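You operate a simulated robot arm through the tools that you are given. There is no shell and no other tool. Be economical: measure what you need, move in short steps, check, and stop when the job is done.

Carry out the task below with a simulated two-armed robot. There is one attempt and no reset: what you move stays moved.

## Task
Clamp the insert named on the white job card into the press.
Fine: set the old insert on the side table.

Only the result counts: the job must be done as asked and must still hold three seconds after the hand-in. Knocking over, shifting, dropping, spilling or breaking anything else fails it.

## Robot
Two 7-joint arms with two-finger parallel grippers on one trunk, on a base that drives. Base frame: it is fixed to the floor where the robot stands at the start and does not move with it; the origin is under the middle of the robot, x ahead of it, y to its left, z up. Lengths are in mm, angles in degrees, forces in N, time in s.
The left shoulder is at the start at [80, 131, 947], the right one opposite. With the tool pointing down near the work surface each hand reaches from about 380 to 840 mm from the robot's upright axis, wherever it stands, measured 20 degrees to its own side. Places, roughly: black oil button [600, -800, 1000]; blue lift button [600, -1000, 1000]; blue oil valve [700, -500, 1000]; cream lamp switch [700, -1100, 900]; cream zero button [800, -1000, 1300]; green start button [600, -700, 1000]; grey air button [600, -900, 1000]; left clamp handle [1000, 0, 700]; left jog button [500, -600, 1000]; load dial [700, -900, 1000]; mode dial [700, -700, 1000]; pocket of the tool holder [1100, -100, 700]; press brake lever [700, -400, 1500]; red main switch [700, -1100, 1300]; red prop [1000, -200, 900]; red stop button [600, -1100, 1000]. Payload 1.57 kg a hand.
Tool frame (each hand has its own): the origin (TCP) lies between the finger pads and is the grasp point; the fingertips stand 30 mm ahead of it; z points along the fingers, y is the line along which they close. Largest opening 110 mm; finger width 24, thickness 12; the body of the gripper, 48 by 112 mm, starts 78 mm behind the TCP.
Orientation is that of the tool frame in the base frame, as a unit quaternion [x, y, z, w]. With the fingers straight down and closing along the base's y, the tool's x points along the base's -x, its y along +y and its z along -z.

## Interface
- The arms move only by the tool drive_tool. It takes "left_series", "right_series" or both (then of equal length, played together; a hand with none holds still); each is one flat list of numbers, 7 for each row, row after row: the turn, a rotation vector about the base's x, y, z in degrees, then the shift along the base's x, y, z in mm, then the finger opening in mm, from 0 to 110. In form: [rx, ry, rz, tx, ty, tz, grip, rx, ry, rz, tx, ty, tz, grip, ...]. A call has 1 to 20 rows; each row is the pose to reach, as a shift and turn from the pose commanded when the call began. A row lasts 0.2 s, in which the tool goes at most 50 mm and 8.6 degrees; a call with a longer step from one row to the next is refused whole, and so is a gripper value outside its range. A pose out of reach is approached as far as the arm can. The call stops where the force on the tool passes 50 N (or 10 N more than at its start, if that is more) or the arm is blocked; 0.2 s more then pass. Each finger travels about 108 mm/s and halts on what it meets, pressing with about 23 N; the grip force reading is that of the motor and also rises with nothing between the fingers. The clock runs only during rows and for 0.2 s after the last one: add rows that repeat a pose to give the fingers time. The reply holds the time, the measured pose of the TCP, the force on the tool along the base axes, the opening and the grip force, in the units named above and with some noise, with the torque about the TCP (base axes, N m) and any sound that the robot's microphone picked up, and new pictures: "pictures" is both (left out), scene, wrist or none (wrist: the cameras of the hands that moved).
- Cameras (640 x 400 px; columns grow to the right, rows downward): "scene" is now at [-52.2, -17.8, 1419.3]; the picture's right is [-0.19, -0.98, 0.00], its down [-0.56, 0.11, -0.82] and it looks along [0.81, -0.16, -0.57] (base axes); focal length 281 px, centre (320, 200). "left" rides on the left gripper at [70, -16, -141] in its tool frame; the picture's right is [0.23, 0.97, 0.00], its down [-0.86, 0.20, -0.48] and it looks along [-0.47, 0.11, 0.88] (tool axes); focal length 222 px, centre (320, 200). "right" rides on the right gripper at [70, 16, -141] in its tool frame; the picture's right is [-0.23, 0.97, 0.00], its down [-0.86, -0.20, -0.48] and it looks along [-0.47, -0.11, 0.88] (tool axes); focal length 222 px, centre (320, 200). There is no depth. A picture from a camera that has moved, and an enlarged one, comes with that camera's place and axes in the base frame and with its lens.
- drive_base(legs): drives the robot by 1 to 6 legs, each [ahead, left, turn to the left] in mm, mm and degrees, along the robot's own axes; the way and the turn of a leg run together, so that a leg with both is an arc; at most 1500 mm and 180 degrees a leg. The arms and the cameras ride along, it lands a little off, and it stops where it bumps. It gives what a move gives, and a new picture of the scene camera.
- aim_head(pan, tilt): turns the head with the scene camera to pan (to the left, within 109 degrees either way) and tilt (down, from -29 to 69), counted from straight ahead of the robot. It gives what a move gives, and a new picture of the scene camera.
- inspect(camera, box): a new picture of the part [left, top, right, bottom] of that camera's present view, enlarged. It takes no simulated time.
- close_job(): hands the job in; it is judged then, once.

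Go step by step. Nothing tells you exact positions but the pictures and the camera data: compare them with the known pose of the tool, close in by small moves and look again before you grip or let go. The budget is 120 turns and 260 pictures, counting those below and the enlarged ones. Unless the task says otherwise, let go and move clear before handing in, and close with one line.

The tools are called after "Emit:" by a JSON object that holds its "api" and its "payload". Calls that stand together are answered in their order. drive_tool: Moves the arms, as the interface text tells. Its arguments: {"type":"object","properties":{"left_series":{"type":"array"},"right_series":{"type":"array"},"pictures":{"type":"string","enum":["both","scene","wrist","none"]}},"required":[]} The other tools are called the same way: drive_base (legs) drives the base; aim_head (pan, tilt) turns the head that bears the scene camera; inspect (camera, box) takes an enlarged picture of a part of a camera's view; close_job () hands the job in.

At the start:

```text
t: 0.0
left_tool_pos: [486.5, 158.4, 932.7]
left_tool_rot: [0.0, 1.0, 0.0, 0.0]
left_ft_force: [-0.3, -0.2, 0.3]
left_torque: [0.0, -0.01, 0.02]
left_opening: 109.7
left_finger_force: 0.0
right_tool_pos: [550.2, -272.0, 915.1]
right_tool_rot: [0.0, 1.0, -0.001, 0.0]
right_ft_force: [0.0, -0.1, -0.9]
right_torque: [0.01, 0.01, -0.01]
right_opening: 109.9
right_finger_force: 0.0
robot x, y, heading: [-1.0, -3.8, -0.2]
head pan, tilt: [-11.2, 34.6]
```

scene: 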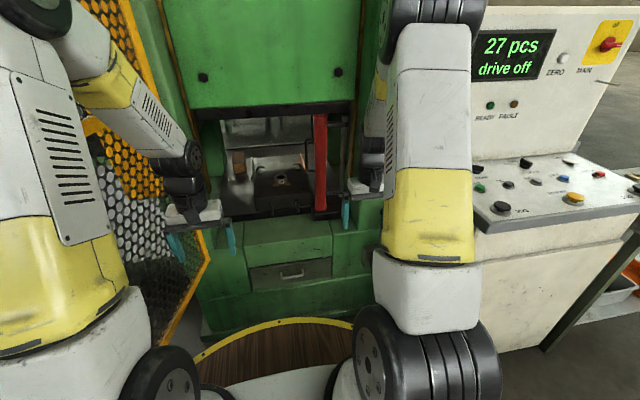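
right: 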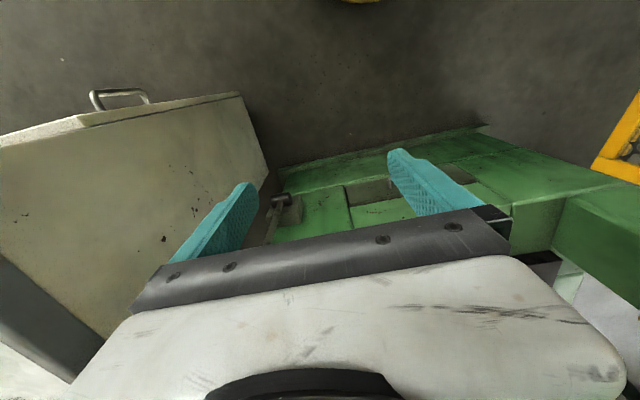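
left: 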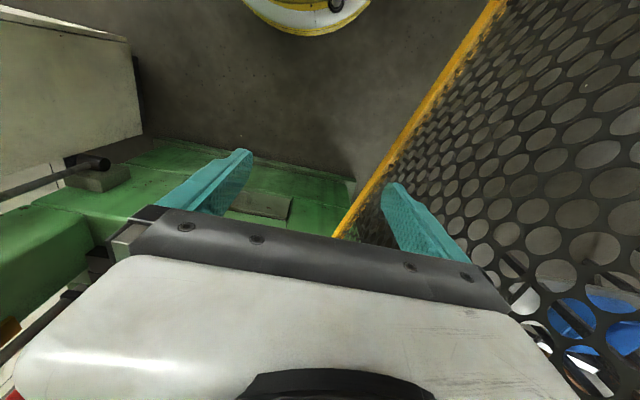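

I see a green press with a red prop in its opening, a control desk on the right, and no job card yet. I'll enlarge the press and look around for the card, inserts and side table.

Emit:
{"api": "inspect", "payload": {"camera": "scene", "box": [190, 90, 390, 300]}}

Emit:
{"api": "inspect", "payload": {"camera": "scene", "box": [460, 0, 640, 240]}}

Emit:
{"api": "aim_head", "payload": {"pan": -60, "tilt": 35}}

Emit:
{"api": "aim_head", "payload": {"pan": 60, "tilt": 35}}

```text
1.90 times, centred on (290, 195) of scene
camera zoom: at [-52.2, -17.8, 1419.3], right [-0.19, -0.98, 0.0], down [-0.56, 0.11, -0.82], along [0.81, -0.16, -0.57], focal length 535 px, centre (377, 210)
```

zoom: 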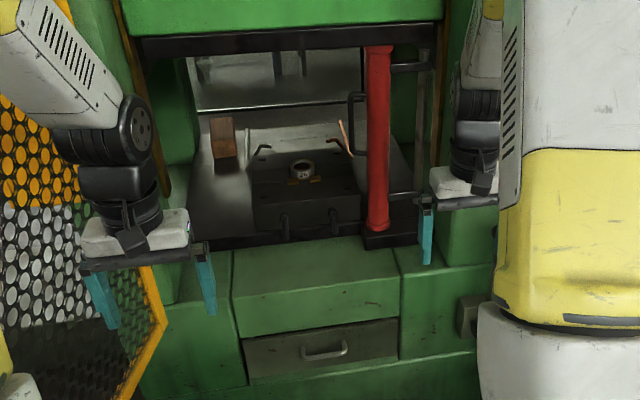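

```text
1.67 times, centred on (550, 120) of scene
camera zoom: at [-52.2, -17.8, 1419.3], right [-0.19, -0.98, 0.0], down [-0.56, 0.11, -0.82], along [0.81, -0.16, -0.57], focal length 468 px, centre (-63, 333)
```

zoom: 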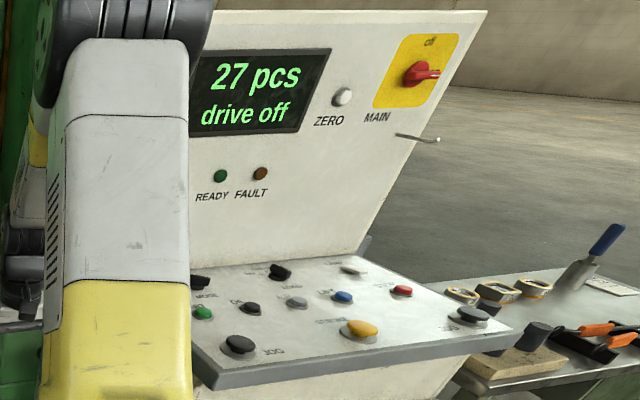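

```text
t: 1.2
left_tool_pos: [486.5, 160.0, 933.5]
left_tool_rot: [0.0, 1.0, 0.0, 0.0]
left_ft_force: [-0.6, -0.4, 0.7]
left_torque: [0.02, -0.02, -0.03]
left_opening: 110.2
left_finger_force: 0.1
right_tool_pos: [550.7, -271.4, 915.4]
right_tool_rot: [0.0, 1.0, 0.0, 0.0]
right_ft_force: [0.0, -0.8, -0.4]
right_torque: [0.0, 0.02, 0.01]
right_opening: 110.1
right_finger_force: 0.1
robot x, y, heading: [1.8, -4.3, -0.1]
head pan, tilt: [-60.0, 35.0]
camera scene: at [-94.7, -77.0, 1418.7], right [-0.87, -0.5, 0.0], down [-0.29, 0.5, -0.82], along [0.41, -0.71, -0.57], focal length 281 px, centre (320, 200)
```

scene: 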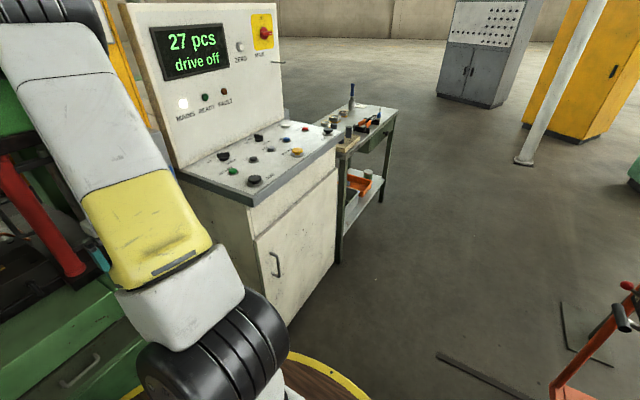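

```text
t: 3.2
left_tool_pos: [487.5, 158.5, 933.7]
left_tool_rot: [-0.001, 1.0, 0.0, 0.001]
left_ft_force: [0.3, 0.4, 0.2]
left_torque: [0.01, 0.02, -0.01]
left_opening: 110.0
left_finger_force: 0.1
right_tool_pos: [551.1, -271.2, 916.0]
right_tool_rot: [-0.001, 1.0, 0.0, 0.0]
right_ft_force: [0.3, 0.3, -0.8]
right_torque: [0.02, 0.04, -0.04]
right_opening: 110.1
right_finger_force: 0.1
robot x, y, heading: [1.7, -0.2, -0.1]
head pan, tilt: [60.0, 35.0]
camera scene: at [-94.7, 75.5, 1418.7], right [0.87, -0.5, 0.0], down [-0.29, -0.5, -0.82], along [0.41, 0.71, -0.57], focal length 281 px, centre (320, 200)
```

scene: 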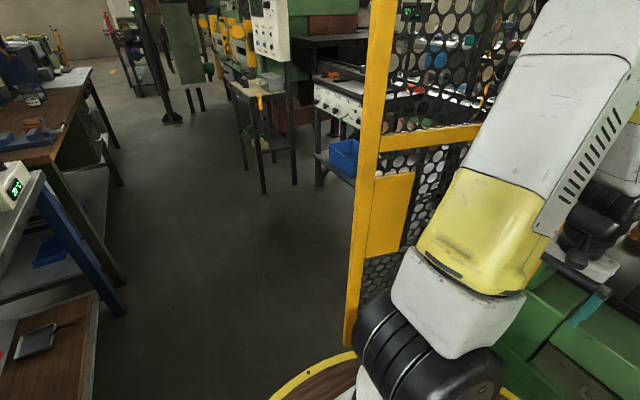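

The side table with the ring inserts is to the right of the desk, around (500–900, −1550). I'll back off so the arms clear the desk, then slide right to see it closely.

Emit:
{"api": "drive_base", "payload": {"legs": [[-250, 0, 0], [0, -1100, 0]]}}

Emit:
{"api": "aim_head", "payload": {"pan": -25, "tilt": 35}}

```text
t: 10.2
left_tool_pos: [239.0, -926.4, 933.5]
left_tool_rot: [-0.002, 1.0, -0.001, 0.0]
left_ft_force: [0.2, 0.3, 0.2]
left_torque: [0.0, 0.0, 0.01]
left_opening: 109.8
left_finger_force: 0.1
right_tool_pos: [306.6, -1356.8, 916.5]
right_tool_rot: [-0.001, 1.0, 0.0, 0.0]
right_ft_force: [-0.1, 0.6, -0.9]
right_torque: [-0.02, -0.02, 0.04]
right_opening: 109.8
right_finger_force: 0.1
robot x, y, heading: [-249.0, -1088.6, -0.1]
head pan, tilt: [60.0, 35.0]
camera scene: at [-341.0, -1012.3, 1418.7], right [0.87, -0.5, 0.0], down [-0.28, -0.5, -0.82], along [0.41, 0.71, -0.57], focal length 281 px, centre (320, 200)
```

scene: 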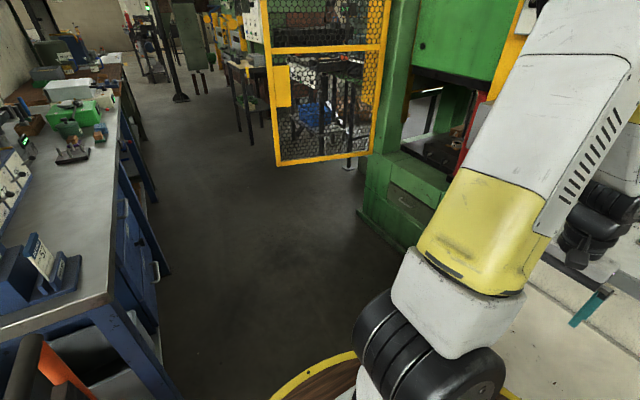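

```text
t: 11.8
left_tool_pos: [240.5, -926.8, 933.5]
left_tool_rot: [-0.002, 1.0, 0.0, 0.0]
left_ft_force: [-0.7, 0.1, -0.2]
left_torque: [0.0, 0.0, -0.01]
left_opening: 110.0
left_finger_force: 0.0
right_tool_pos: [305.8, -1357.5, 916.0]
right_tool_rot: [-0.002, 1.0, 0.0, 0.0]
right_ft_force: [-0.3, -0.2, 0.2]
right_torque: [-0.02, -0.02, 0.03]
right_opening: 110.1
right_finger_force: 0.2
robot x, y, heading: [-245.4, -1088.1, 0.2]
head pan, tilt: [-25.0, 35.0]
camera scene: at [-304.7, -1125.6, 1418.7], right [-0.42, -0.91, 0.0], down [-0.52, 0.24, -0.82], along [0.74, -0.34, -0.57], focal length 281 px, centre (320, 200)
```

scene: 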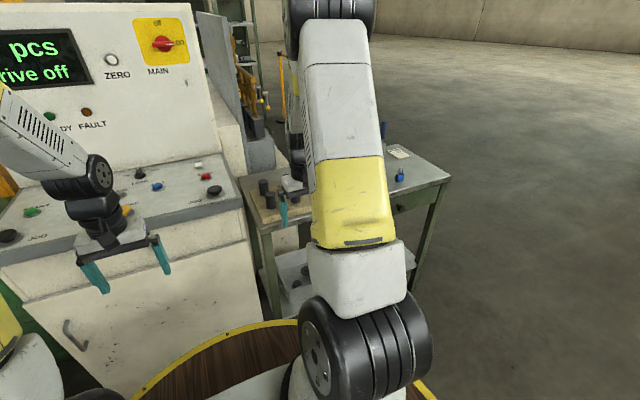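

The table front edge is near x≈355, spanning y≈−1210 to −1980. I'll slide right to look at it between the arms.

Emit:
{"api": "drive_base", "payload": {"legs": [[0, -500, 0]]}}

Emit:
{"api": "aim_head", "payload": {"pan": 5, "tilt": 38}}

```text
t: 14.7
left_tool_pos: [241.3, -1429.4, 933.7]
left_tool_rot: [0.002, 1.0, 0.0, 0.0]
left_ft_force: [0.5, -0.9, 0.8]
left_torque: [-0.02, -0.02, -0.04]
left_opening: 109.8
left_finger_force: 0.1
right_tool_pos: [305.5, -1860.9, 916.4]
right_tool_rot: [0.002, 1.0, 0.0, 0.0]
right_ft_force: [-0.5, 0.2, -0.3]
right_torque: [0.03, -0.01, 0.0]
right_opening: 110.0
right_finger_force: 0.1
robot x, y, heading: [-248.3, -1584.0, -0.4]
head pan, tilt: [-25.0, 35.0]
camera scene: at [-304.6, -1625.0, 1418.7], right [-0.42, -0.91, 0.0], down [-0.52, 0.24, -0.82], along [0.74, -0.35, -0.57], focal length 281 px, centre (320, 200)
```

scene: 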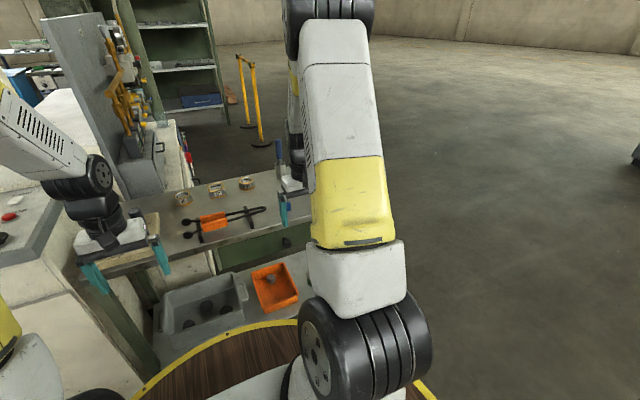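

```text
t: 15.6
left_tool_pos: [241.6, -1429.3, 934.8]
left_tool_rot: [0.001, 1.0, 0.0, 0.0]
left_ft_force: [-0.5, 1.7, -0.9]
left_torque: [0.02, 0.02, -0.01]
left_opening: 110.4
left_finger_force: 0.0
right_tool_pos: [303.9, -1860.1, 915.0]
right_tool_rot: [0.002, 1.0, 0.0, 0.0]
right_ft_force: [0.7, 0.0, 1.0]
right_torque: [-0.02, -0.01, 0.01]
right_opening: 110.0
right_finger_force: 0.1
robot x, y, heading: [-251.1, -1588.0, -0.3]
head pan, tilt: [5.0, 38.0]
camera scene: at [-298.3, -1580.4, 1414.2], right [0.08, -1.0, 0.0], down [-0.61, -0.05, -0.79], along [0.79, 0.07, -0.62], focal length 281 px, centre (320, 200)
```

scene: 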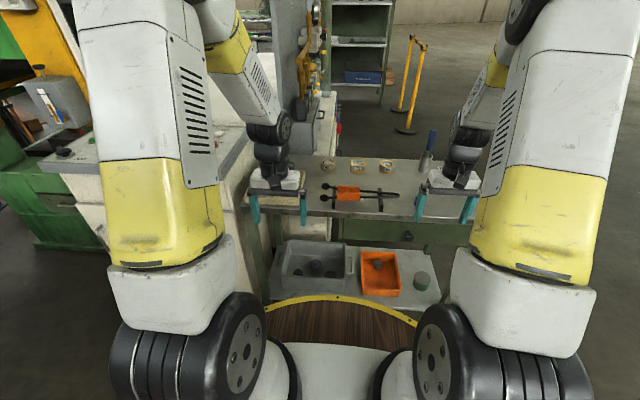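

Emit:
{"api": "inspect", "payload": {"camera": "scene", "box": [300, 120, 480, 230]}}

Emit:
{"api": "inspect", "payload": {"camera": "right", "box": [0, 0, 640, 400]}}

Emit:
{"api": "inspect", "payload": {"camera": "left", "box": [0, 0, 640, 400]}}

```text
3.56 times, centred on (390, 175) of scene
camera zoom: at [-298.3, -1580.4, 1414.2], right [0.08, -1.0, 0.0], down [-0.61, -0.05, -0.79], along [0.79, 0.07, -0.62], focal length 998 px, centre (71, 289)
```

zoom: 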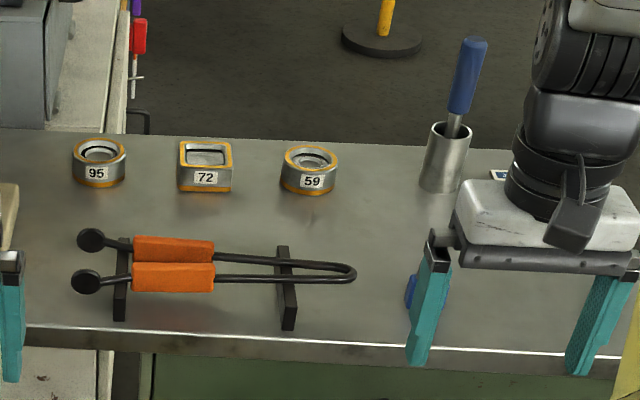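

```text
1.00 times, centred on (320, 200) of right (not enlarged: the box is as wide or as high as the picture)
camera zoom: at [236.4, -1843.4, 1057.9], right [0.23, 0.97, 0.0], down [0.85, -0.2, 0.48], along [0.47, -0.11, -0.88], focal length 222 px, centre (320, 200)
```

zoom: 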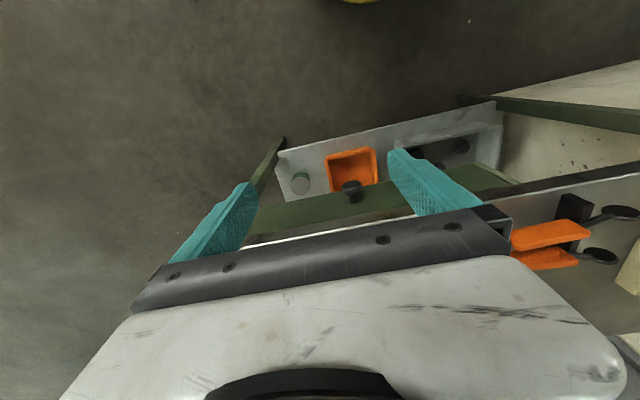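

```text
1.00 times, centred on (320, 200) of left (not enlarged: the box is as wide or as high as the picture)
camera zoom: at [171.6, -1447.2, 1076.6], right [-0.22, 0.97, 0.0], down [0.86, 0.2, 0.48], along [0.47, 0.11, -0.88], focal length 222 px, centre (320, 200)
```

zoom: 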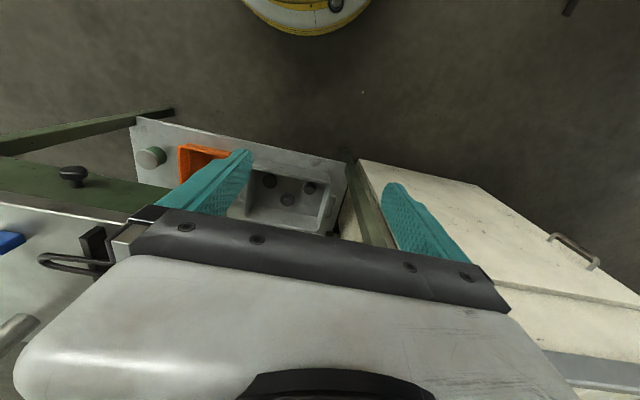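

Three inserts (95, 72, 59) sit on the side table with tongs before them; the white card at the table's right is behind the right hand. I'll slide further right to read it.

Emit:
{"api": "drive_base", "payload": {"legs": [[0, -250, 0]]}}

Emit:
{"api": "inspect", "payload": {"camera": "scene", "box": [240, 110, 440, 235]}}

```text
t: 17.5
left_tool_pos: [242.0, -1687.2, 933.4]
left_tool_rot: [0.001, 1.0, 0.0, -0.001]
left_ft_force: [-0.2, 0.1, -0.3]
left_torque: [0.04, -0.01, 0.0]
left_opening: 110.1
left_finger_force: 0.1
right_tool_pos: [303.9, -2116.9, 915.5]
right_tool_rot: [0.002, 1.0, 0.0, 0.0]
right_ft_force: [-0.3, 0.6, 1.0]
right_torque: [-0.01, 0.01, 0.01]
right_opening: 109.9
right_finger_force: 0.1
robot x, y, heading: [-245.6, -1845.0, -0.5]
head pan, tilt: [5.0, 38.0]
camera scene: at [-299.0, -1836.8, 1414.1], right [0.08, -1.0, 0.0], down [-0.61, -0.05, -0.79], along [0.79, 0.07, -0.62], focal length 281 px, centre (320, 200)
```

scene: 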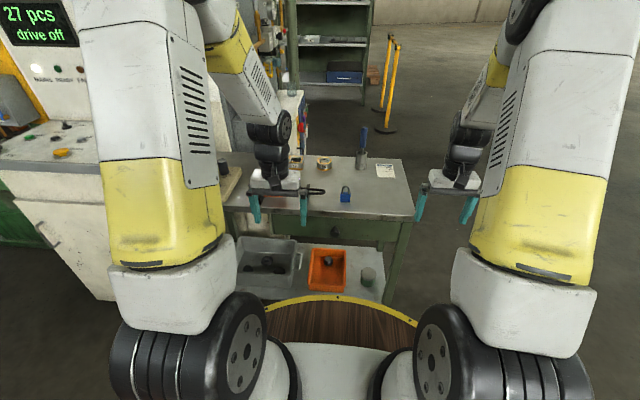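

```text
3.20 times, centred on (340, 172) of scene
camera zoom: at [-299.0, -1836.8, 1414.1], right [0.08, -1.0, 0.0], down [-0.61, -0.05, -0.79], along [0.79, 0.07, -0.62], focal length 898 px, centre (256, 288)
```

zoom: 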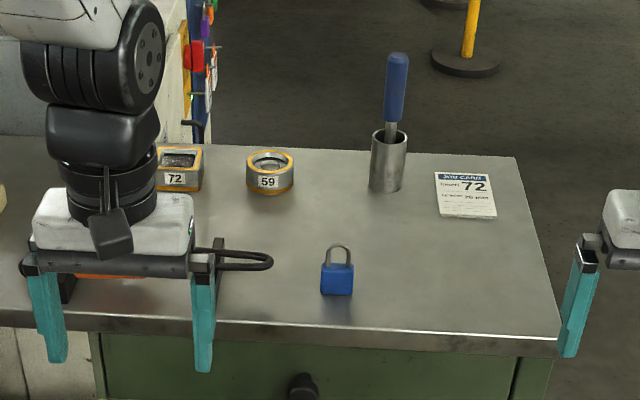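

Emit:
{"api": "inspect", "payload": {"camera": "scene", "box": [368, 155, 404, 182]}}

Emit:
{"api": "inspect", "payload": {"camera": "scene", "box": [0, 0, 150, 180]}}

```text
14.81 times, centred on (386, 168) of scene
camera zoom: at [-299.0, -1836.8, 1414.1], right [0.08, -1.0, 0.0], down [-0.61, -0.05, -0.79], along [0.79, 0.07, -0.62], focal length 4159 px, centre (-658, 667)
```

zoom: 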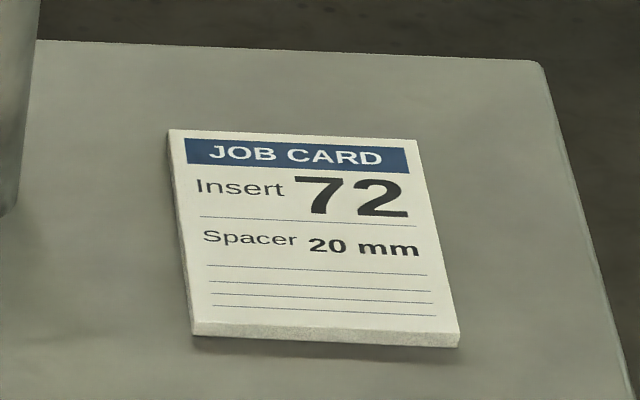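

```text
2.22 times, centred on (75, 90) of scene
camera zoom: at [-299.0, -1836.8, 1414.1], right [0.08, -1.0, 0.0], down [-0.61, -0.05, -0.79], along [0.79, 0.07, -0.62], focal length 624 px, centre (864, 444)
```

zoom: 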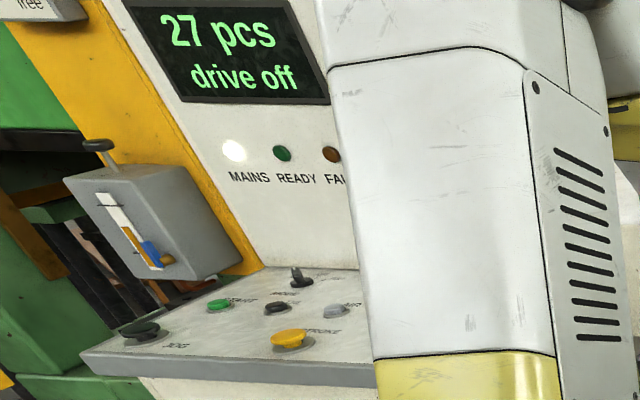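

The card says insert 72 (the square ring). I'll return to the press to study the holder, clamps and old insert before moving anything.

Emit:
{"api": "drive_base", "payload": {"legs": [[0, 1400, 0], [0, 495, 0]]}}

Emit:
{"api": "aim_head", "payload": {"pan": -5, "tilt": 35}}

```text
t: 27.0
left_tool_pos: [231.8, 211.3, 933.7]
left_tool_rot: [-0.006, 1.0, 0.0, 0.001]
left_ft_force: [0.6, 0.9, -0.3]
left_torque: [0.01, 0.01, -0.01]
left_opening: 110.0
left_finger_force: 0.0
right_tool_pos: [299.2, -218.9, 915.9]
right_tool_rot: [-0.004, 1.0, 0.0, 0.001]
right_ft_force: [0.4, 0.2, 0.5]
right_torque: [-0.02, 0.04, -0.02]
right_opening: 110.2
right_finger_force: 0.1
robot x, y, heading: [-253.6, 47.5, 0.6]
head pan, tilt: [5.0, 38.0]
camera scene: at [-307.1, 54.4, 1414.1], right [0.1, -1.0, 0.0], down [-0.61, -0.06, -0.79], along [0.78, 0.08, -0.62], focal length 281 px, centre (320, 200)
```

scene: 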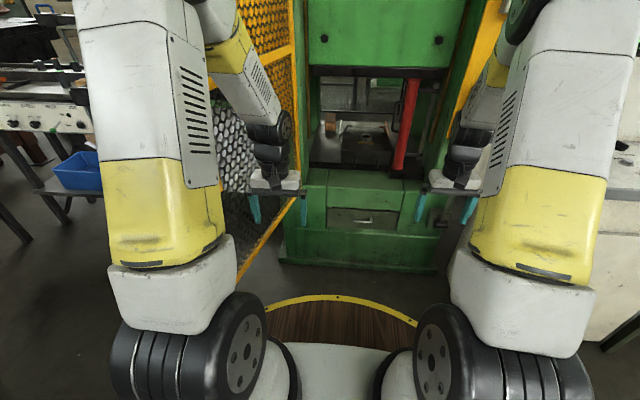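

```text
t: 27.7
left_tool_pos: [230.4, 211.8, 933.6]
left_tool_rot: [-0.005, 1.0, -0.001, 0.0]
left_ft_force: [-0.9, 0.2, 0.3]
left_torque: [0.03, 0.03, 0.0]
left_opening: 110.2
left_finger_force: 0.1
right_tool_pos: [300.2, -217.3, 915.5]
right_tool_rot: [-0.005, 1.0, 0.0, -0.001]
right_ft_force: [0.2, 0.5, 0.5]
right_torque: [0.0, 0.0, 0.04]
right_opening: 109.9
right_finger_force: 0.0
robot x, y, heading: [-256.4, 48.5, 0.4]
head pan, tilt: [-5.0, 35.0]
camera scene: at [-305.2, 39.3, 1418.7], right [-0.08, -1.0, 0.0], down [-0.57, 0.04, -0.82], along [0.82, -0.06, -0.57], focal length 281 px, centre (320, 200)
```

scene: 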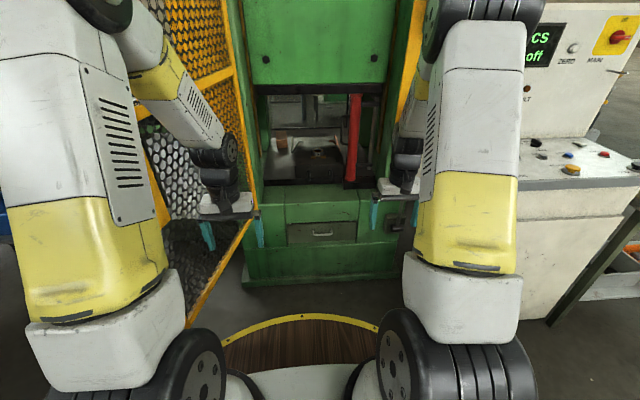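

Emit:
{"api": "inspect", "payload": {"camera": "scene", "box": [240, 80, 400, 200]}}

Emit:
{"api": "inspect", "payload": {"camera": "scene", "box": [300, 130, 360, 170]}}

```text
3.33 times, centred on (320, 140) of scene
camera zoom: at [-305.2, 39.3, 1418.7], right [-0.08, -1.0, 0.0], down [-0.57, 0.04, -0.82], along [0.82, -0.06, -0.57], focal length 936 px, centre (320, 400)
```

zoom: 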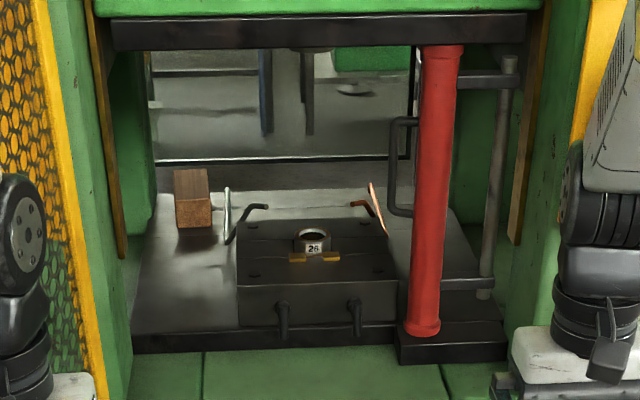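

```text
10.00 times, centred on (330, 150) of scene
camera zoom: at [-305.2, 39.3, 1418.7], right [-0.08, -1.0, 0.0], down [-0.57, 0.04, -0.82], along [0.82, -0.06, -0.57], focal length 2807 px, centre (220, 700)
```

zoom: 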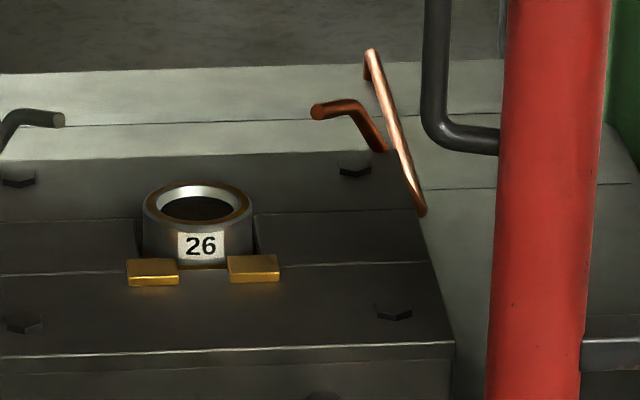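

Old insert 26 (round) sits in the holder near (1140, −60, 720), with handles left and right. I'll pull the hands in, drive forward and look closer.

Emit:
{"api": "drive_tool", "payload": {"left_series": [0, 0, 0, 0, -45, 20, 110, 0, 0, 0, 0, -80, 40, 110], "right_series": [0, 0, 0, -40, -10, 0, 110, 0, 0, 0, -80, -20, 0, 110], "pictures": "none"}}

Emit:
{"api": "drive_base", "payload": {"legs": [[400, -50, 0]]}}

Emit:
{"api": "inspect", "payload": {"camera": "scene", "box": [200, 60, 440, 240]}}

Emit:
{"api": "inspect", "payload": {"camera": "left", "box": [0, 0, 640, 400]}}

```text
t: 28.3
left_tool_pos: [232.7, 131.9, 972.4]
left_tool_rot: [-0.007, 1.0, 0.0, 0.0]
left_ft_force: [0.3, -0.2, -0.2]
left_torque: [-0.03, 0.02, 0.0]
left_opening: 109.9
left_finger_force: 0.1
right_tool_pos: [219.9, -236.0, 914.3]
right_tool_rot: [-0.005, 1.0, 0.0, 0.0]
right_ft_force: [0.4, 0.0, 0.1]
right_torque: [-0.02, 0.05, 0.01]
right_opening: 110.2
right_finger_force: 0.0
robot x, y, heading: [-252.9, 45.9, 0.5]
head pan, tilt: [-5.0, 35.0]
```

```text
t: 30.8
left_tool_pos: [630.0, 82.0, 973.2]
left_tool_rot: [-0.003, 1.0, -0.001, 0.001]
left_ft_force: [0.2, 0.1, 0.5]
left_torque: [0.01, 0.0, 0.02]
left_opening: 110.0
left_finger_force: 0.0
right_tool_pos: [617.4, -286.2, 915.1]
right_tool_rot: [-0.002, 1.0, 0.001, 0.0]
right_ft_force: [0.2, -0.4, -0.7]
right_torque: [0.01, 0.01, -0.01]
right_opening: 110.2
right_finger_force: 0.0
robot x, y, heading: [146.7, 3.1, 0.5]
head pan, tilt: [-5.0, 35.0]
camera scene: at [93.3, -7.8, 1418.7], right [-0.08, -1.0, 0.0], down [-0.57, 0.05, -0.82], along [0.82, -0.07, -0.57], focal length 281 px, centre (320, 200)
```

scene: 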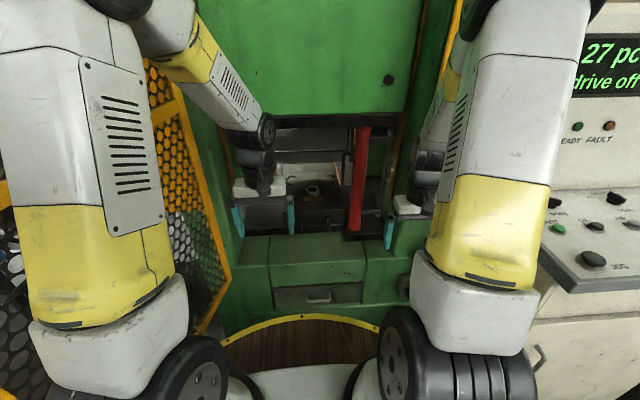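

```text
2.22 times, centred on (320, 150) of scene
camera zoom: at [93.3, -7.8, 1418.7], right [-0.08, -1.0, 0.0], down [-0.57, 0.05, -0.82], along [0.82, -0.07, -0.57], focal length 624 px, centre (320, 311)
```

zoom: 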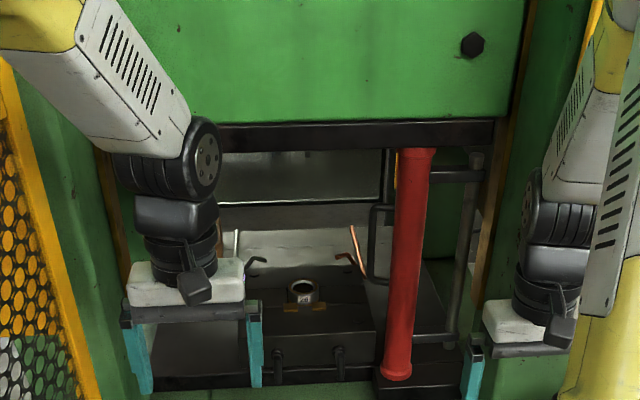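

```text
1.00 times, centred on (320, 200) of left (not enlarged: the box is as wide or as high as the picture)
camera zoom: at [560.2, 63.9, 1115.5], right [-0.23, 0.97, 0.0], down [0.85, 0.2, 0.48], along [0.47, 0.11, -0.88], focal length 222 px, centre (320, 200)
```

zoom: 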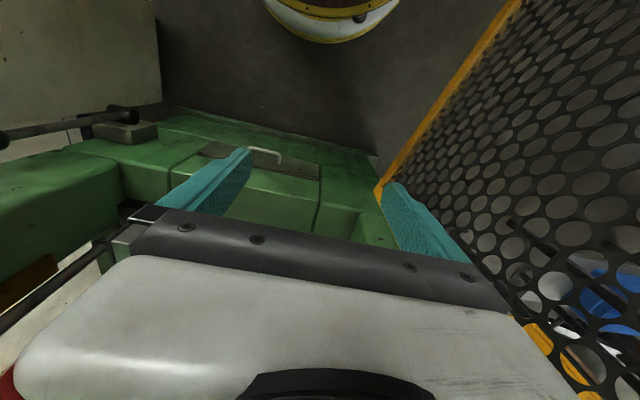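

I'll tilt the left hand forward so its camera looks into the press.

Emit:
{"api": "drive_tool", "payload": {"left_series": [0, -8.5, 0, 20, -10, 20, 110, 0, -17, 0, 40, -20, 40, 110, 0, -25.5, 0, 60, -30, 50, 110, 0, -34, 0, 80, -40, 60, 110], "pictures": "both"}}

```text
t: 31.8
left_tool_pos: [709.1, 41.9, 1031.6]
left_tool_rot: [-0.003, 0.956, -0.001, 0.293]
left_ft_force: [1.2, 1.1, 0.0]
left_torque: [-0.08, -0.03, -0.02]
left_opening: 110.0
left_finger_force: 0.0
right_tool_pos: [616.9, -285.2, 915.3]
right_tool_rot: [-0.002, 1.0, 0.0, 0.0]
right_ft_force: [-0.5, -0.6, 0.2]
right_torque: [-0.03, 0.02, 0.02]
right_opening: 109.9
right_finger_force: 0.0
robot x, y, heading: [145.2, 3.6, 0.4]
head pan, tilt: [-5.0, 35.0]
camera scene: at [93.3, -7.5, 1418.7], right [-0.08, -1.0, 0.0], down [-0.57, 0.05, -0.82], along [0.82, -0.07, -0.57], focal length 281 px, centre (320, 200)
camera left: at [572.7, 24.0, 1110.5], right [-0.19, 0.97, -0.13], down [0.44, 0.21, 0.87], along [0.88, 0.11, -0.47], focal length 222 px, centre (320, 200)
```

scene: 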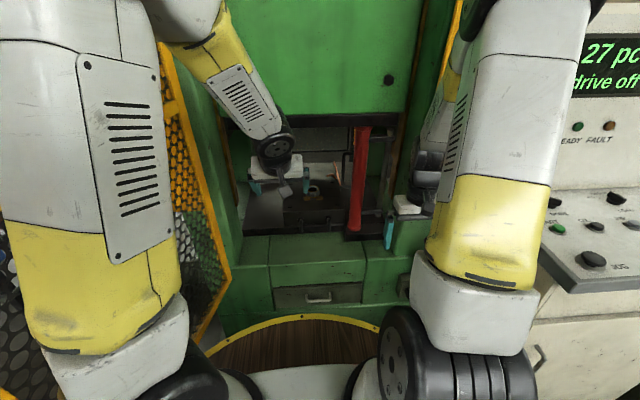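
left: 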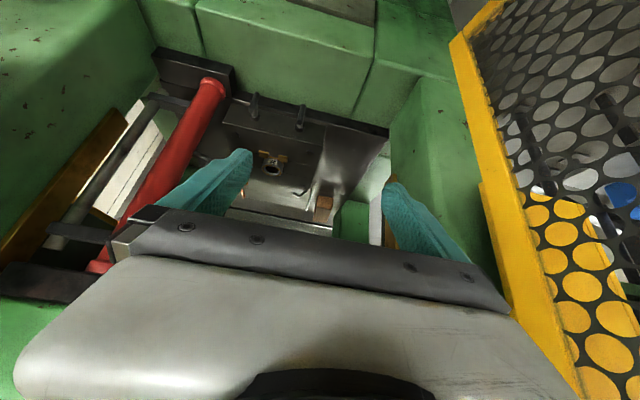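

Emit:
{"api": "inspect", "payload": {"camera": "left", "box": [200, 90, 360, 220]}}

Emit:
{"api": "inspect", "payload": {"camera": "scene", "box": [230, 140, 350, 250]}}

```text
3.08 times, centred on (280, 155) of left
camera zoom: at [572.7, 24.0, 1110.5], right [-0.19, 0.97, -0.13], down [0.44, 0.21, 0.87], along [0.88, 0.11, -0.47], focal length 684 px, centre (443, 338)
```

zoom: 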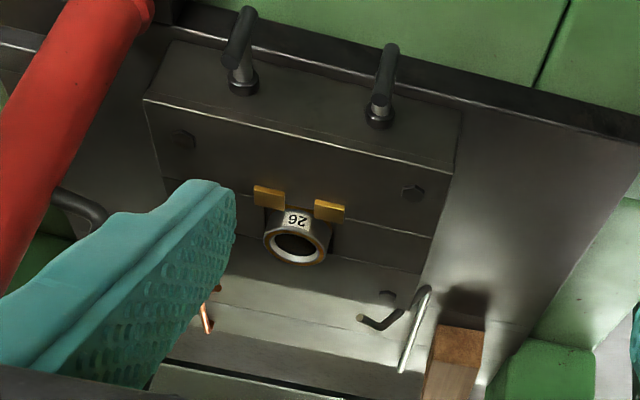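

```text
3.64 times, centred on (290, 195) of scene
camera zoom: at [93.3, -7.5, 1418.7], right [-0.08, -1.0, 0.0], down [-0.57, 0.05, -0.82], along [0.82, -0.07, -0.57], focal length 1021 px, centre (429, 218)
```

zoom: 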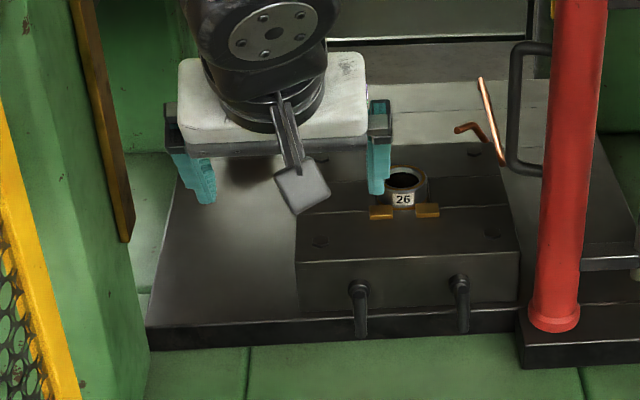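

The two black crank handles at the holder's front seem to drive the brass tabs beside insert 26. I'll bring the left camera nearer for detail.

Emit:
{"api": "drive_tool", "payload": {"left_series": [0, 0, 0, 40, 0, -20, 110, 0, 0, 0, 80, 0, -40, 110, 0, 0, 0, 120, 0, -50, 110, 0, 0, 0, 150, 0, -60, 110], "pictures": "wrist"}}

Emit:
{"api": "inspect", "payload": {"camera": "left", "box": [180, 60, 340, 200]}}

```text
t: 32.8
left_tool_pos: [860.6, 43.4, 973.6]
left_tool_rot: [-0.002, 0.956, -0.001, 0.292]
left_ft_force: [-0.5, 0.2, -1.1]
left_torque: [0.0, 0.03, 0.02]
left_opening: 110.2
left_finger_force: 0.1
right_tool_pos: [616.2, -286.2, 913.2]
right_tool_rot: [-0.003, 1.0, 0.0, 0.0]
right_ft_force: [0.0, 0.6, -0.5]
right_torque: [-0.01, 0.0, 0.01]
right_opening: 110.1
right_finger_force: 0.1
robot x, y, heading: [145.4, 1.6, 0.0]
head pan, tilt: [-5.0, 35.0]
camera left: at [724.3, 25.2, 1051.7], right [-0.19, 0.97, -0.13], down [0.44, 0.2, 0.87], along [0.88, 0.11, -0.47], focal length 222 px, centre (320, 200)
```

left: 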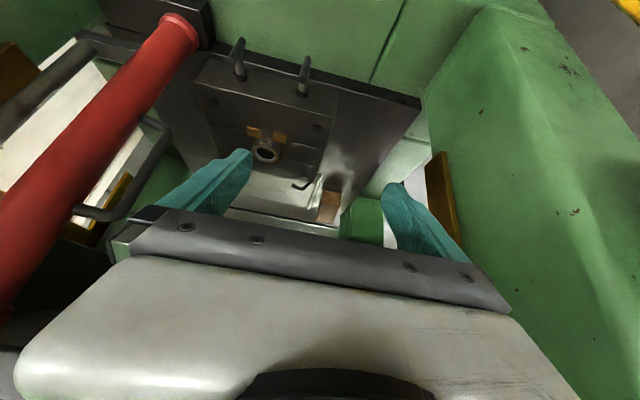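

```text
2.86 times, centred on (260, 130) of left
camera zoom: at [724.3, 25.2, 1051.7], right [-0.19, 0.97, -0.13], down [0.44, 0.2, 0.87], along [0.88, 0.11, -0.47], focal length 635 px, centre (491, 400)
```

zoom: 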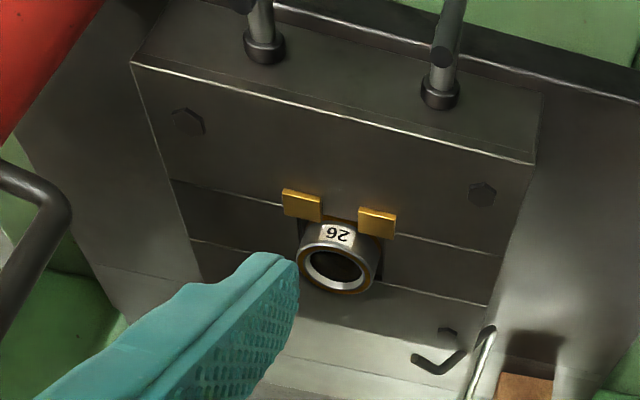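

Emit:
{"api": "inspect", "payload": {"camera": "scene", "box": [290, 200, 350, 245]}}

Emit:
{"api": "inspect", "payload": {"camera": "left", "box": [215, 20, 335, 110]}}

Emit:
{"api": "inspect", "payload": {"camera": "left", "box": [230, 115, 310, 175]}}

```text
8.89 times, centred on (320, 222) of scene
camera zoom: at [92.9, -7.8, 1418.7], right [-0.08, -1.0, 0.0], down [-0.57, 0.05, -0.82], along [0.82, -0.07, -0.57], focal length 2495 px, centre (320, 0)
```

zoom: 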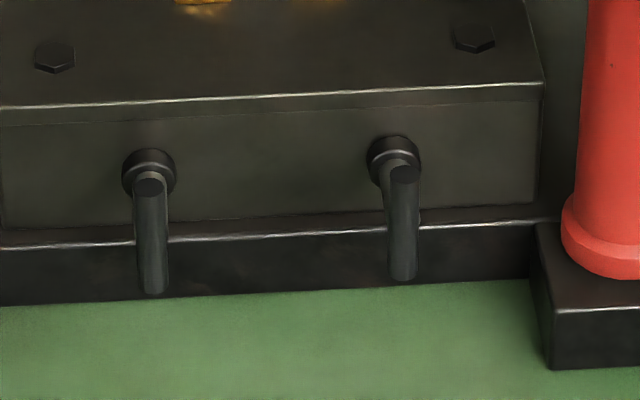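

```text
4.44 times, centred on (275, 65) of left
camera zoom: at [724.3, 25.2, 1051.7], right [-0.19, 0.97, -0.13], down [0.44, 0.2, 0.87], along [0.88, 0.11, -0.47], focal length 987 px, centre (520, 800)
```

zoom: 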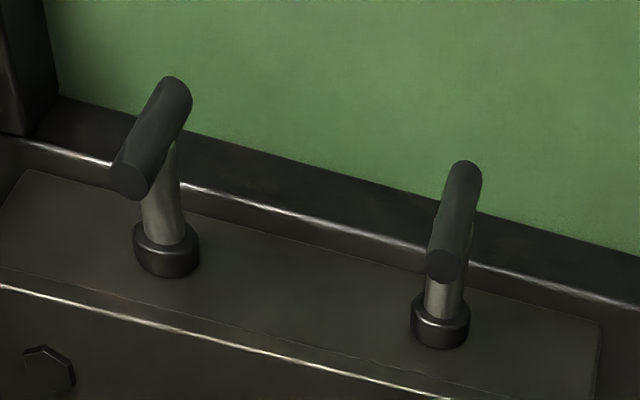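

```text
6.67 times, centred on (270, 145) of left
camera zoom: at [724.3, 25.2, 1051.7], right [-0.19, 0.97, -0.13], down [0.44, 0.2, 0.87], along [0.88, 0.11, -0.47], focal length 1481 px, centre (653, 567)
```

zoom: 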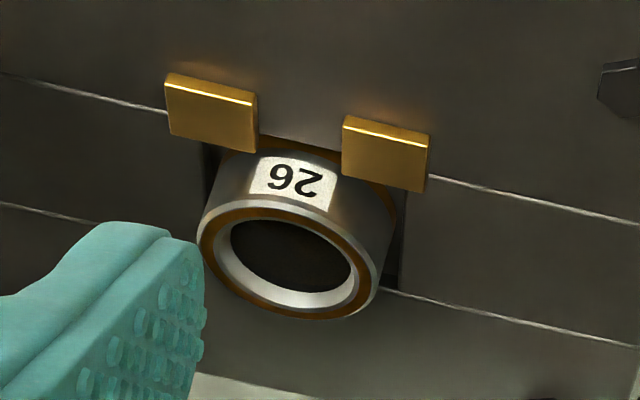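

The clamp handles are L-shaped cranks: left bar at about (956, −3) hanging z 724→662 from a shaft at z≈705. I'll close the left fingers, tilt more horizontal and approach beside the left bar.

Emit:
{"api": "drive_tool", "payload": {"left_series": [0, -5, 0, -30, -15, -35, 70, 0, -10, 0, -50, -30, -75, 40, 0, -15, 0, -60, -45, -115, 10, 0, -20, 0, -60, -60, -150, 0, 0, -26, 0, -60, -78, -185, 0, 0, -26, 0, -40, -78, -225, 0, 0, -26, 0, -10, -78, -260, 0, 0, -26, 0, 25, -78, -283, 0], "pictures": "both"}}

Emit:
{"api": "inspect", "payload": {"camera": "scene", "box": [270, 170, 370, 250]}}

```text
t: 34.6
left_tool_pos: [886.7, -37.0, 687.5]
left_tool_rot: [-0.002, 0.866, -0.001, 0.5]
left_ft_force: [-0.4, 0.8, 0.0]
left_torque: [0.01, 0.01, 0.04]
left_opening: 0.0
left_finger_force: 21.3
right_tool_pos: [617.2, -286.4, 914.9]
right_tool_rot: [-0.003, 1.0, 0.0, 0.0]
right_ft_force: [-1.0, -0.8, 0.2]
right_torque: [0.02, 0.01, -0.01]
right_opening: 110.1
right_finger_force: 0.1
robot x, y, heading: [142.6, 2.2, -0.0]
head pan, tilt: [-5.0, 35.0]
camera scene: at [92.9, -8.0, 1418.7], right [-0.08, -1.0, 0.0], down [-0.57, 0.05, -0.82], along [0.82, -0.07, -0.57], focal length 281 px, centre (320, 200)
camera left: at [727.9, -54.1, 700.2], right [-0.12, 0.97, -0.2], down [0.01, 0.2, 0.98], along [0.99, 0.11, -0.04], focal length 222 px, centre (320, 200)
```

scene: 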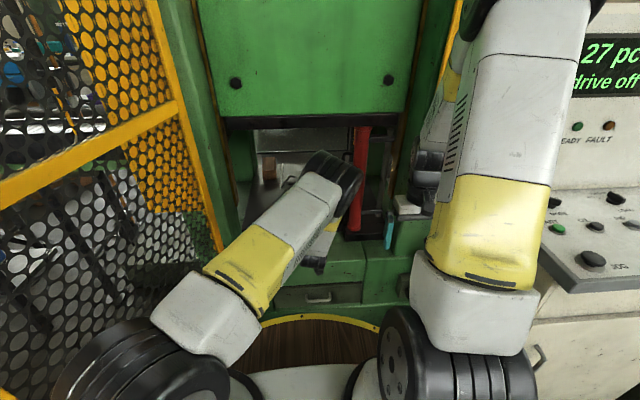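
left: 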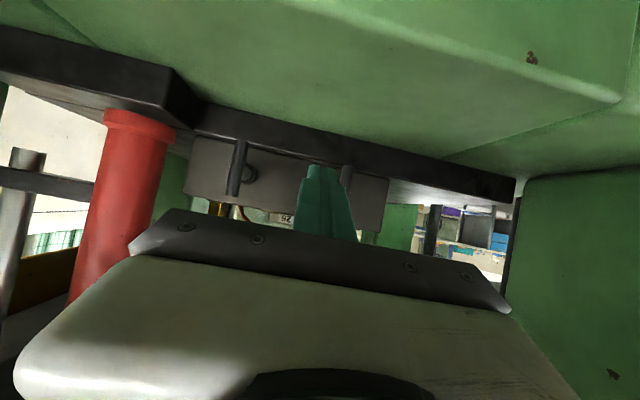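

```text
5.00 times, centred on (320, 210) of scene
camera zoom: at [92.9, -8.0, 1418.7], right [-0.08, -1.0, 0.0], down [-0.57, 0.05, -0.82], along [0.82, -0.07, -0.57], focal length 1404 px, centre (320, 150)
```

zoom: 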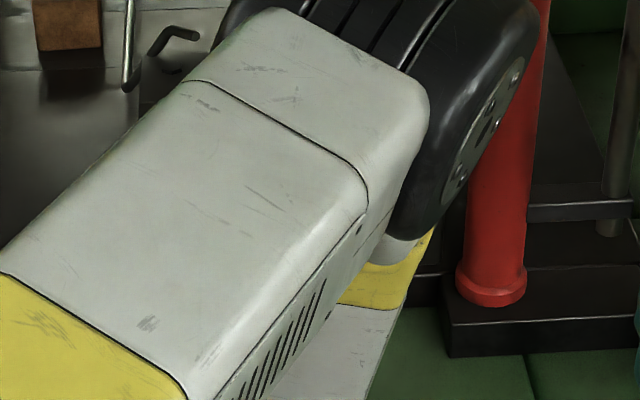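

Emit:
{"api": "inspect", "payload": {"camera": "left", "box": [190, 110, 410, 250]}}

```text
2.86 times, centred on (300, 180) of left
camera zoom: at [727.9, -54.1, 700.2], right [-0.12, 0.97, -0.2], down [0.01, 0.2, 0.98], along [0.99, 0.11, -0.04], focal length 635 px, centre (377, 257)
```

zoom: 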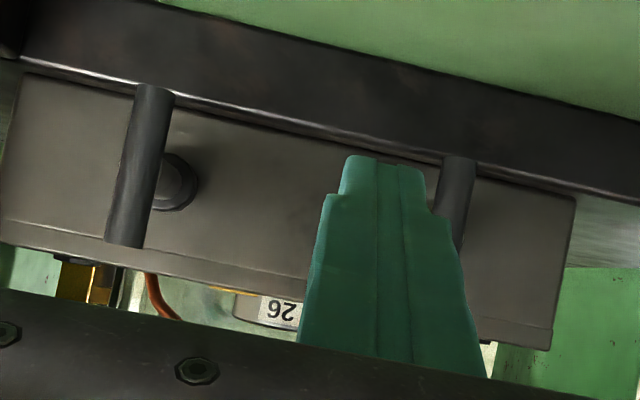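

The close view puts the left bar at x≈970, y≈−4, z 652–705, pivot z≈680. I'll slide the fingertip in beside its lower end and nudge it to +y.

Emit:
{"api": "drive_tool", "payload": {"left_series": [0, 0, 0, 32, 0, -8, 0, 0, 0, 0, 64, 0, -17, 0, 0, 0, 0, 64, 8, -17, 0, 0, 0, 0, 64, 16, -17, 0, 0, 0, 0, 64, 22, -17, 0, 0, 0, 0, 64, 28, -17, 0], "pictures": "wrist"}}

Emit:
{"api": "inspect", "payload": {"camera": "left", "box": [190, 110, 410, 250]}}

```text
t: 36.0
left_tool_pos: [947.9, -18.6, 673.7]
left_tool_rot: [0.002, 0.866, -0.006, 0.5]
left_ft_force: [7.7, -35.4, -6.5]
left_torque: [-0.07, 0.13, -0.77]
left_opening: 0.2
left_finger_force: 21.1
right_tool_pos: [616.7, -288.8, 914.1]
right_tool_rot: [-0.002, 1.0, 0.0, 0.0]
right_ft_force: [0.2, -0.7, 0.2]
right_torque: [0.03, -0.02, 0.0]
right_opening: 110.2
right_finger_force: 0.1
robot x, y, heading: [144.9, 1.8, 0.4]
head pan, tilt: [-5.0, 35.0]
camera left: at [791.0, -34.6, 684.5], right [-0.1, 0.97, -0.2], down [0.01, 0.21, 0.98], along [0.99, 0.1, -0.04], focal length 222 px, centre (320, 200)
```

left: 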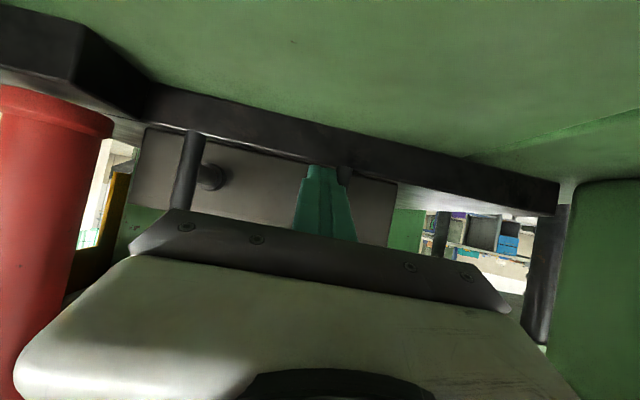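

```text
2.86 times, centred on (300, 180) of left
camera zoom: at [791.0, -34.6, 684.5], right [-0.1, 0.97, -0.2], down [0.01, 0.21, 0.98], along [0.99, 0.1, -0.04], focal length 635 px, centre (377, 257)
```

zoom: 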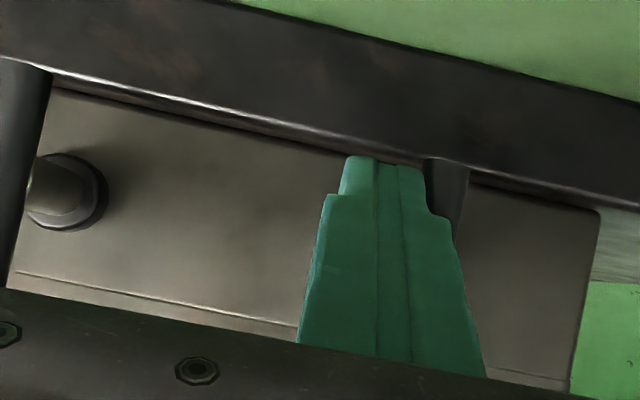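

It resisted at ~35 N without turning, so it's probably against its stop that way. I'll push it from the other side.

Emit:
{"api": "drive_tool", "payload": {"left_series": [0, 0, 0, -5, -25, 0, 0, 0, 0, 0, -50, -25, 0, 0, 0, 0, 0, -65, 0, 0, 0, 0, 0, 0, -65, 22, 0, 0, 0, 0, 0, -30, 22, 0, 0, 0, 0, 0, 0, 22, 0, 0, 0, 0, 0, 0, 14, 0, 0, 0, 0, 0, 0, 6, 0, 0, 0, 0, 0, 0, 0, 0, 0, 0, 0, 0, 0, -6, 0, 0], "pictures": "wrist"}}

Emit:
{"api": "inspect", "payload": {"camera": "left", "box": [190, 110, 410, 250]}}

```text
t: 37.9
left_tool_pos: [947.3, 11.6, 668.3]
left_tool_rot: [-0.009, 0.868, 0.006, 0.496]
left_ft_force: [-1.8, 0.1, -1.8]
left_torque: [0.02, 0.0, -0.03]
left_opening: 0.1
left_finger_force: 21.3
right_tool_pos: [617.1, -285.7, 914.5]
right_tool_rot: [-0.004, 1.0, 0.001, 0.001]
right_ft_force: [-0.6, 0.4, 0.5]
right_torque: [-0.05, 0.0, 0.0]
right_opening: 109.8
right_finger_force: 0.1
robot x, y, heading: [146.3, -1.5, 0.3]
head pan, tilt: [-5.0, 35.0]
stopped in row 9 (left hand): the force on the tool passed its limit at 52 N (the readings are from after the stop); the commanded pose is now the measured one
camera left: at [790.3, -9.8, 680.8], right [-0.14, 0.97, -0.19], down [0.02, 0.2, 0.98], along [0.99, 0.13, -0.04], focal length 222 px, centre (320, 200)
```

left: 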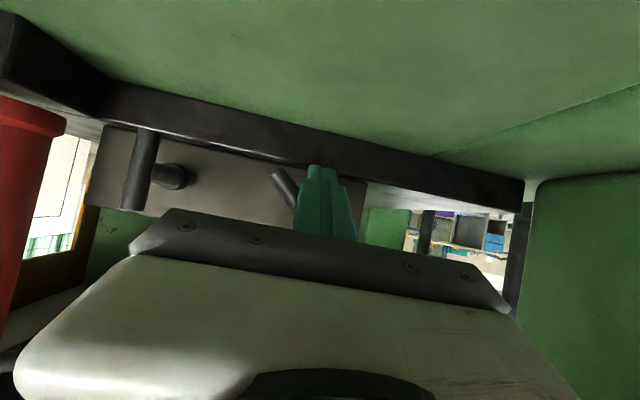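

```text
2.86 times, centred on (300, 180) of left
camera zoom: at [790.3, -9.8, 680.8], right [-0.14, 0.97, -0.19], down [0.02, 0.2, 0.98], along [0.99, 0.13, -0.04], focal length 635 px, centre (377, 257)
```

zoom: 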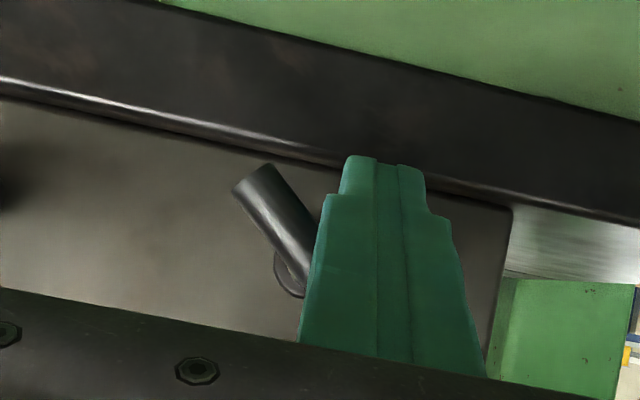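

The left handle turned about 45° (bottom toward −y). I'll go under the bar and lift it on around.

Emit:
{"api": "drive_tool", "payload": {"left_series": [0, 0, 0, 0, 8, -10, 0, 0, 0, 0, 0, 4, -20, 0, 0, 0, 0, 0, -12, -21, 0, 0, 0, 0, 0, -28, -21, 0, 0, 0, 0, 0, -38, -20, 0, 0, 0, 0, 0, -40, -12, 0, 0, 0, 0, 0, -40, -4, 0, 0, 0, 0, 0, -40, 4, 0, 0, 0, 0, 0, -38, 10, 0], "pictures": "wrist"}}

Emit:
{"api": "inspect", "payload": {"camera": "left", "box": [190, 110, 410, 250]}}

```text
t: 39.9
left_tool_pos: [942.0, -27.5, 669.8]
left_tool_rot: [-0.009, 0.873, 0.006, 0.488]
left_ft_force: [-8.3, -7.7, -42.5]
left_torque: [0.01, 0.95, -0.19]
left_opening: 0.1
left_finger_force: 21.8
right_tool_pos: [617.6, -284.8, 914.5]
right_tool_rot: [-0.005, 1.0, 0.0, -0.001]
right_ft_force: [-0.5, -1.0, 0.2]
right_torque: [-0.03, -0.02, 0.0]
right_opening: 109.9
right_finger_force: 0.1
robot x, y, heading: [147.1, 0.0, 0.5]
head pan, tilt: [-5.0, 35.0]
camera left: at [785.1, -48.1, 685.9], right [-0.14, 0.97, -0.19], down [0.04, 0.2, 0.98], along [0.99, 0.13, -0.06], focal length 222 px, centre (320, 200)
```

left: 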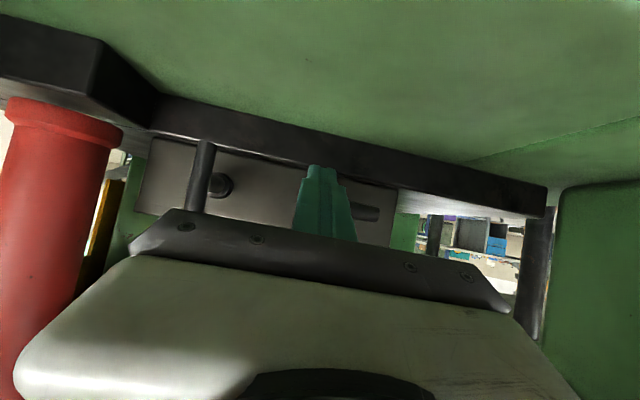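

```text
2.86 times, centred on (300, 180) of left
camera zoom: at [785.1, -48.1, 685.9], right [-0.14, 0.97, -0.19], down [0.04, 0.2, 0.98], along [0.99, 0.13, -0.06], focal length 635 px, centre (377, 257)
```

zoom: 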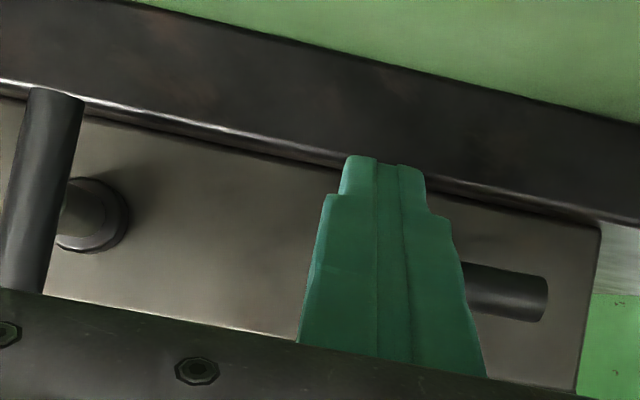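

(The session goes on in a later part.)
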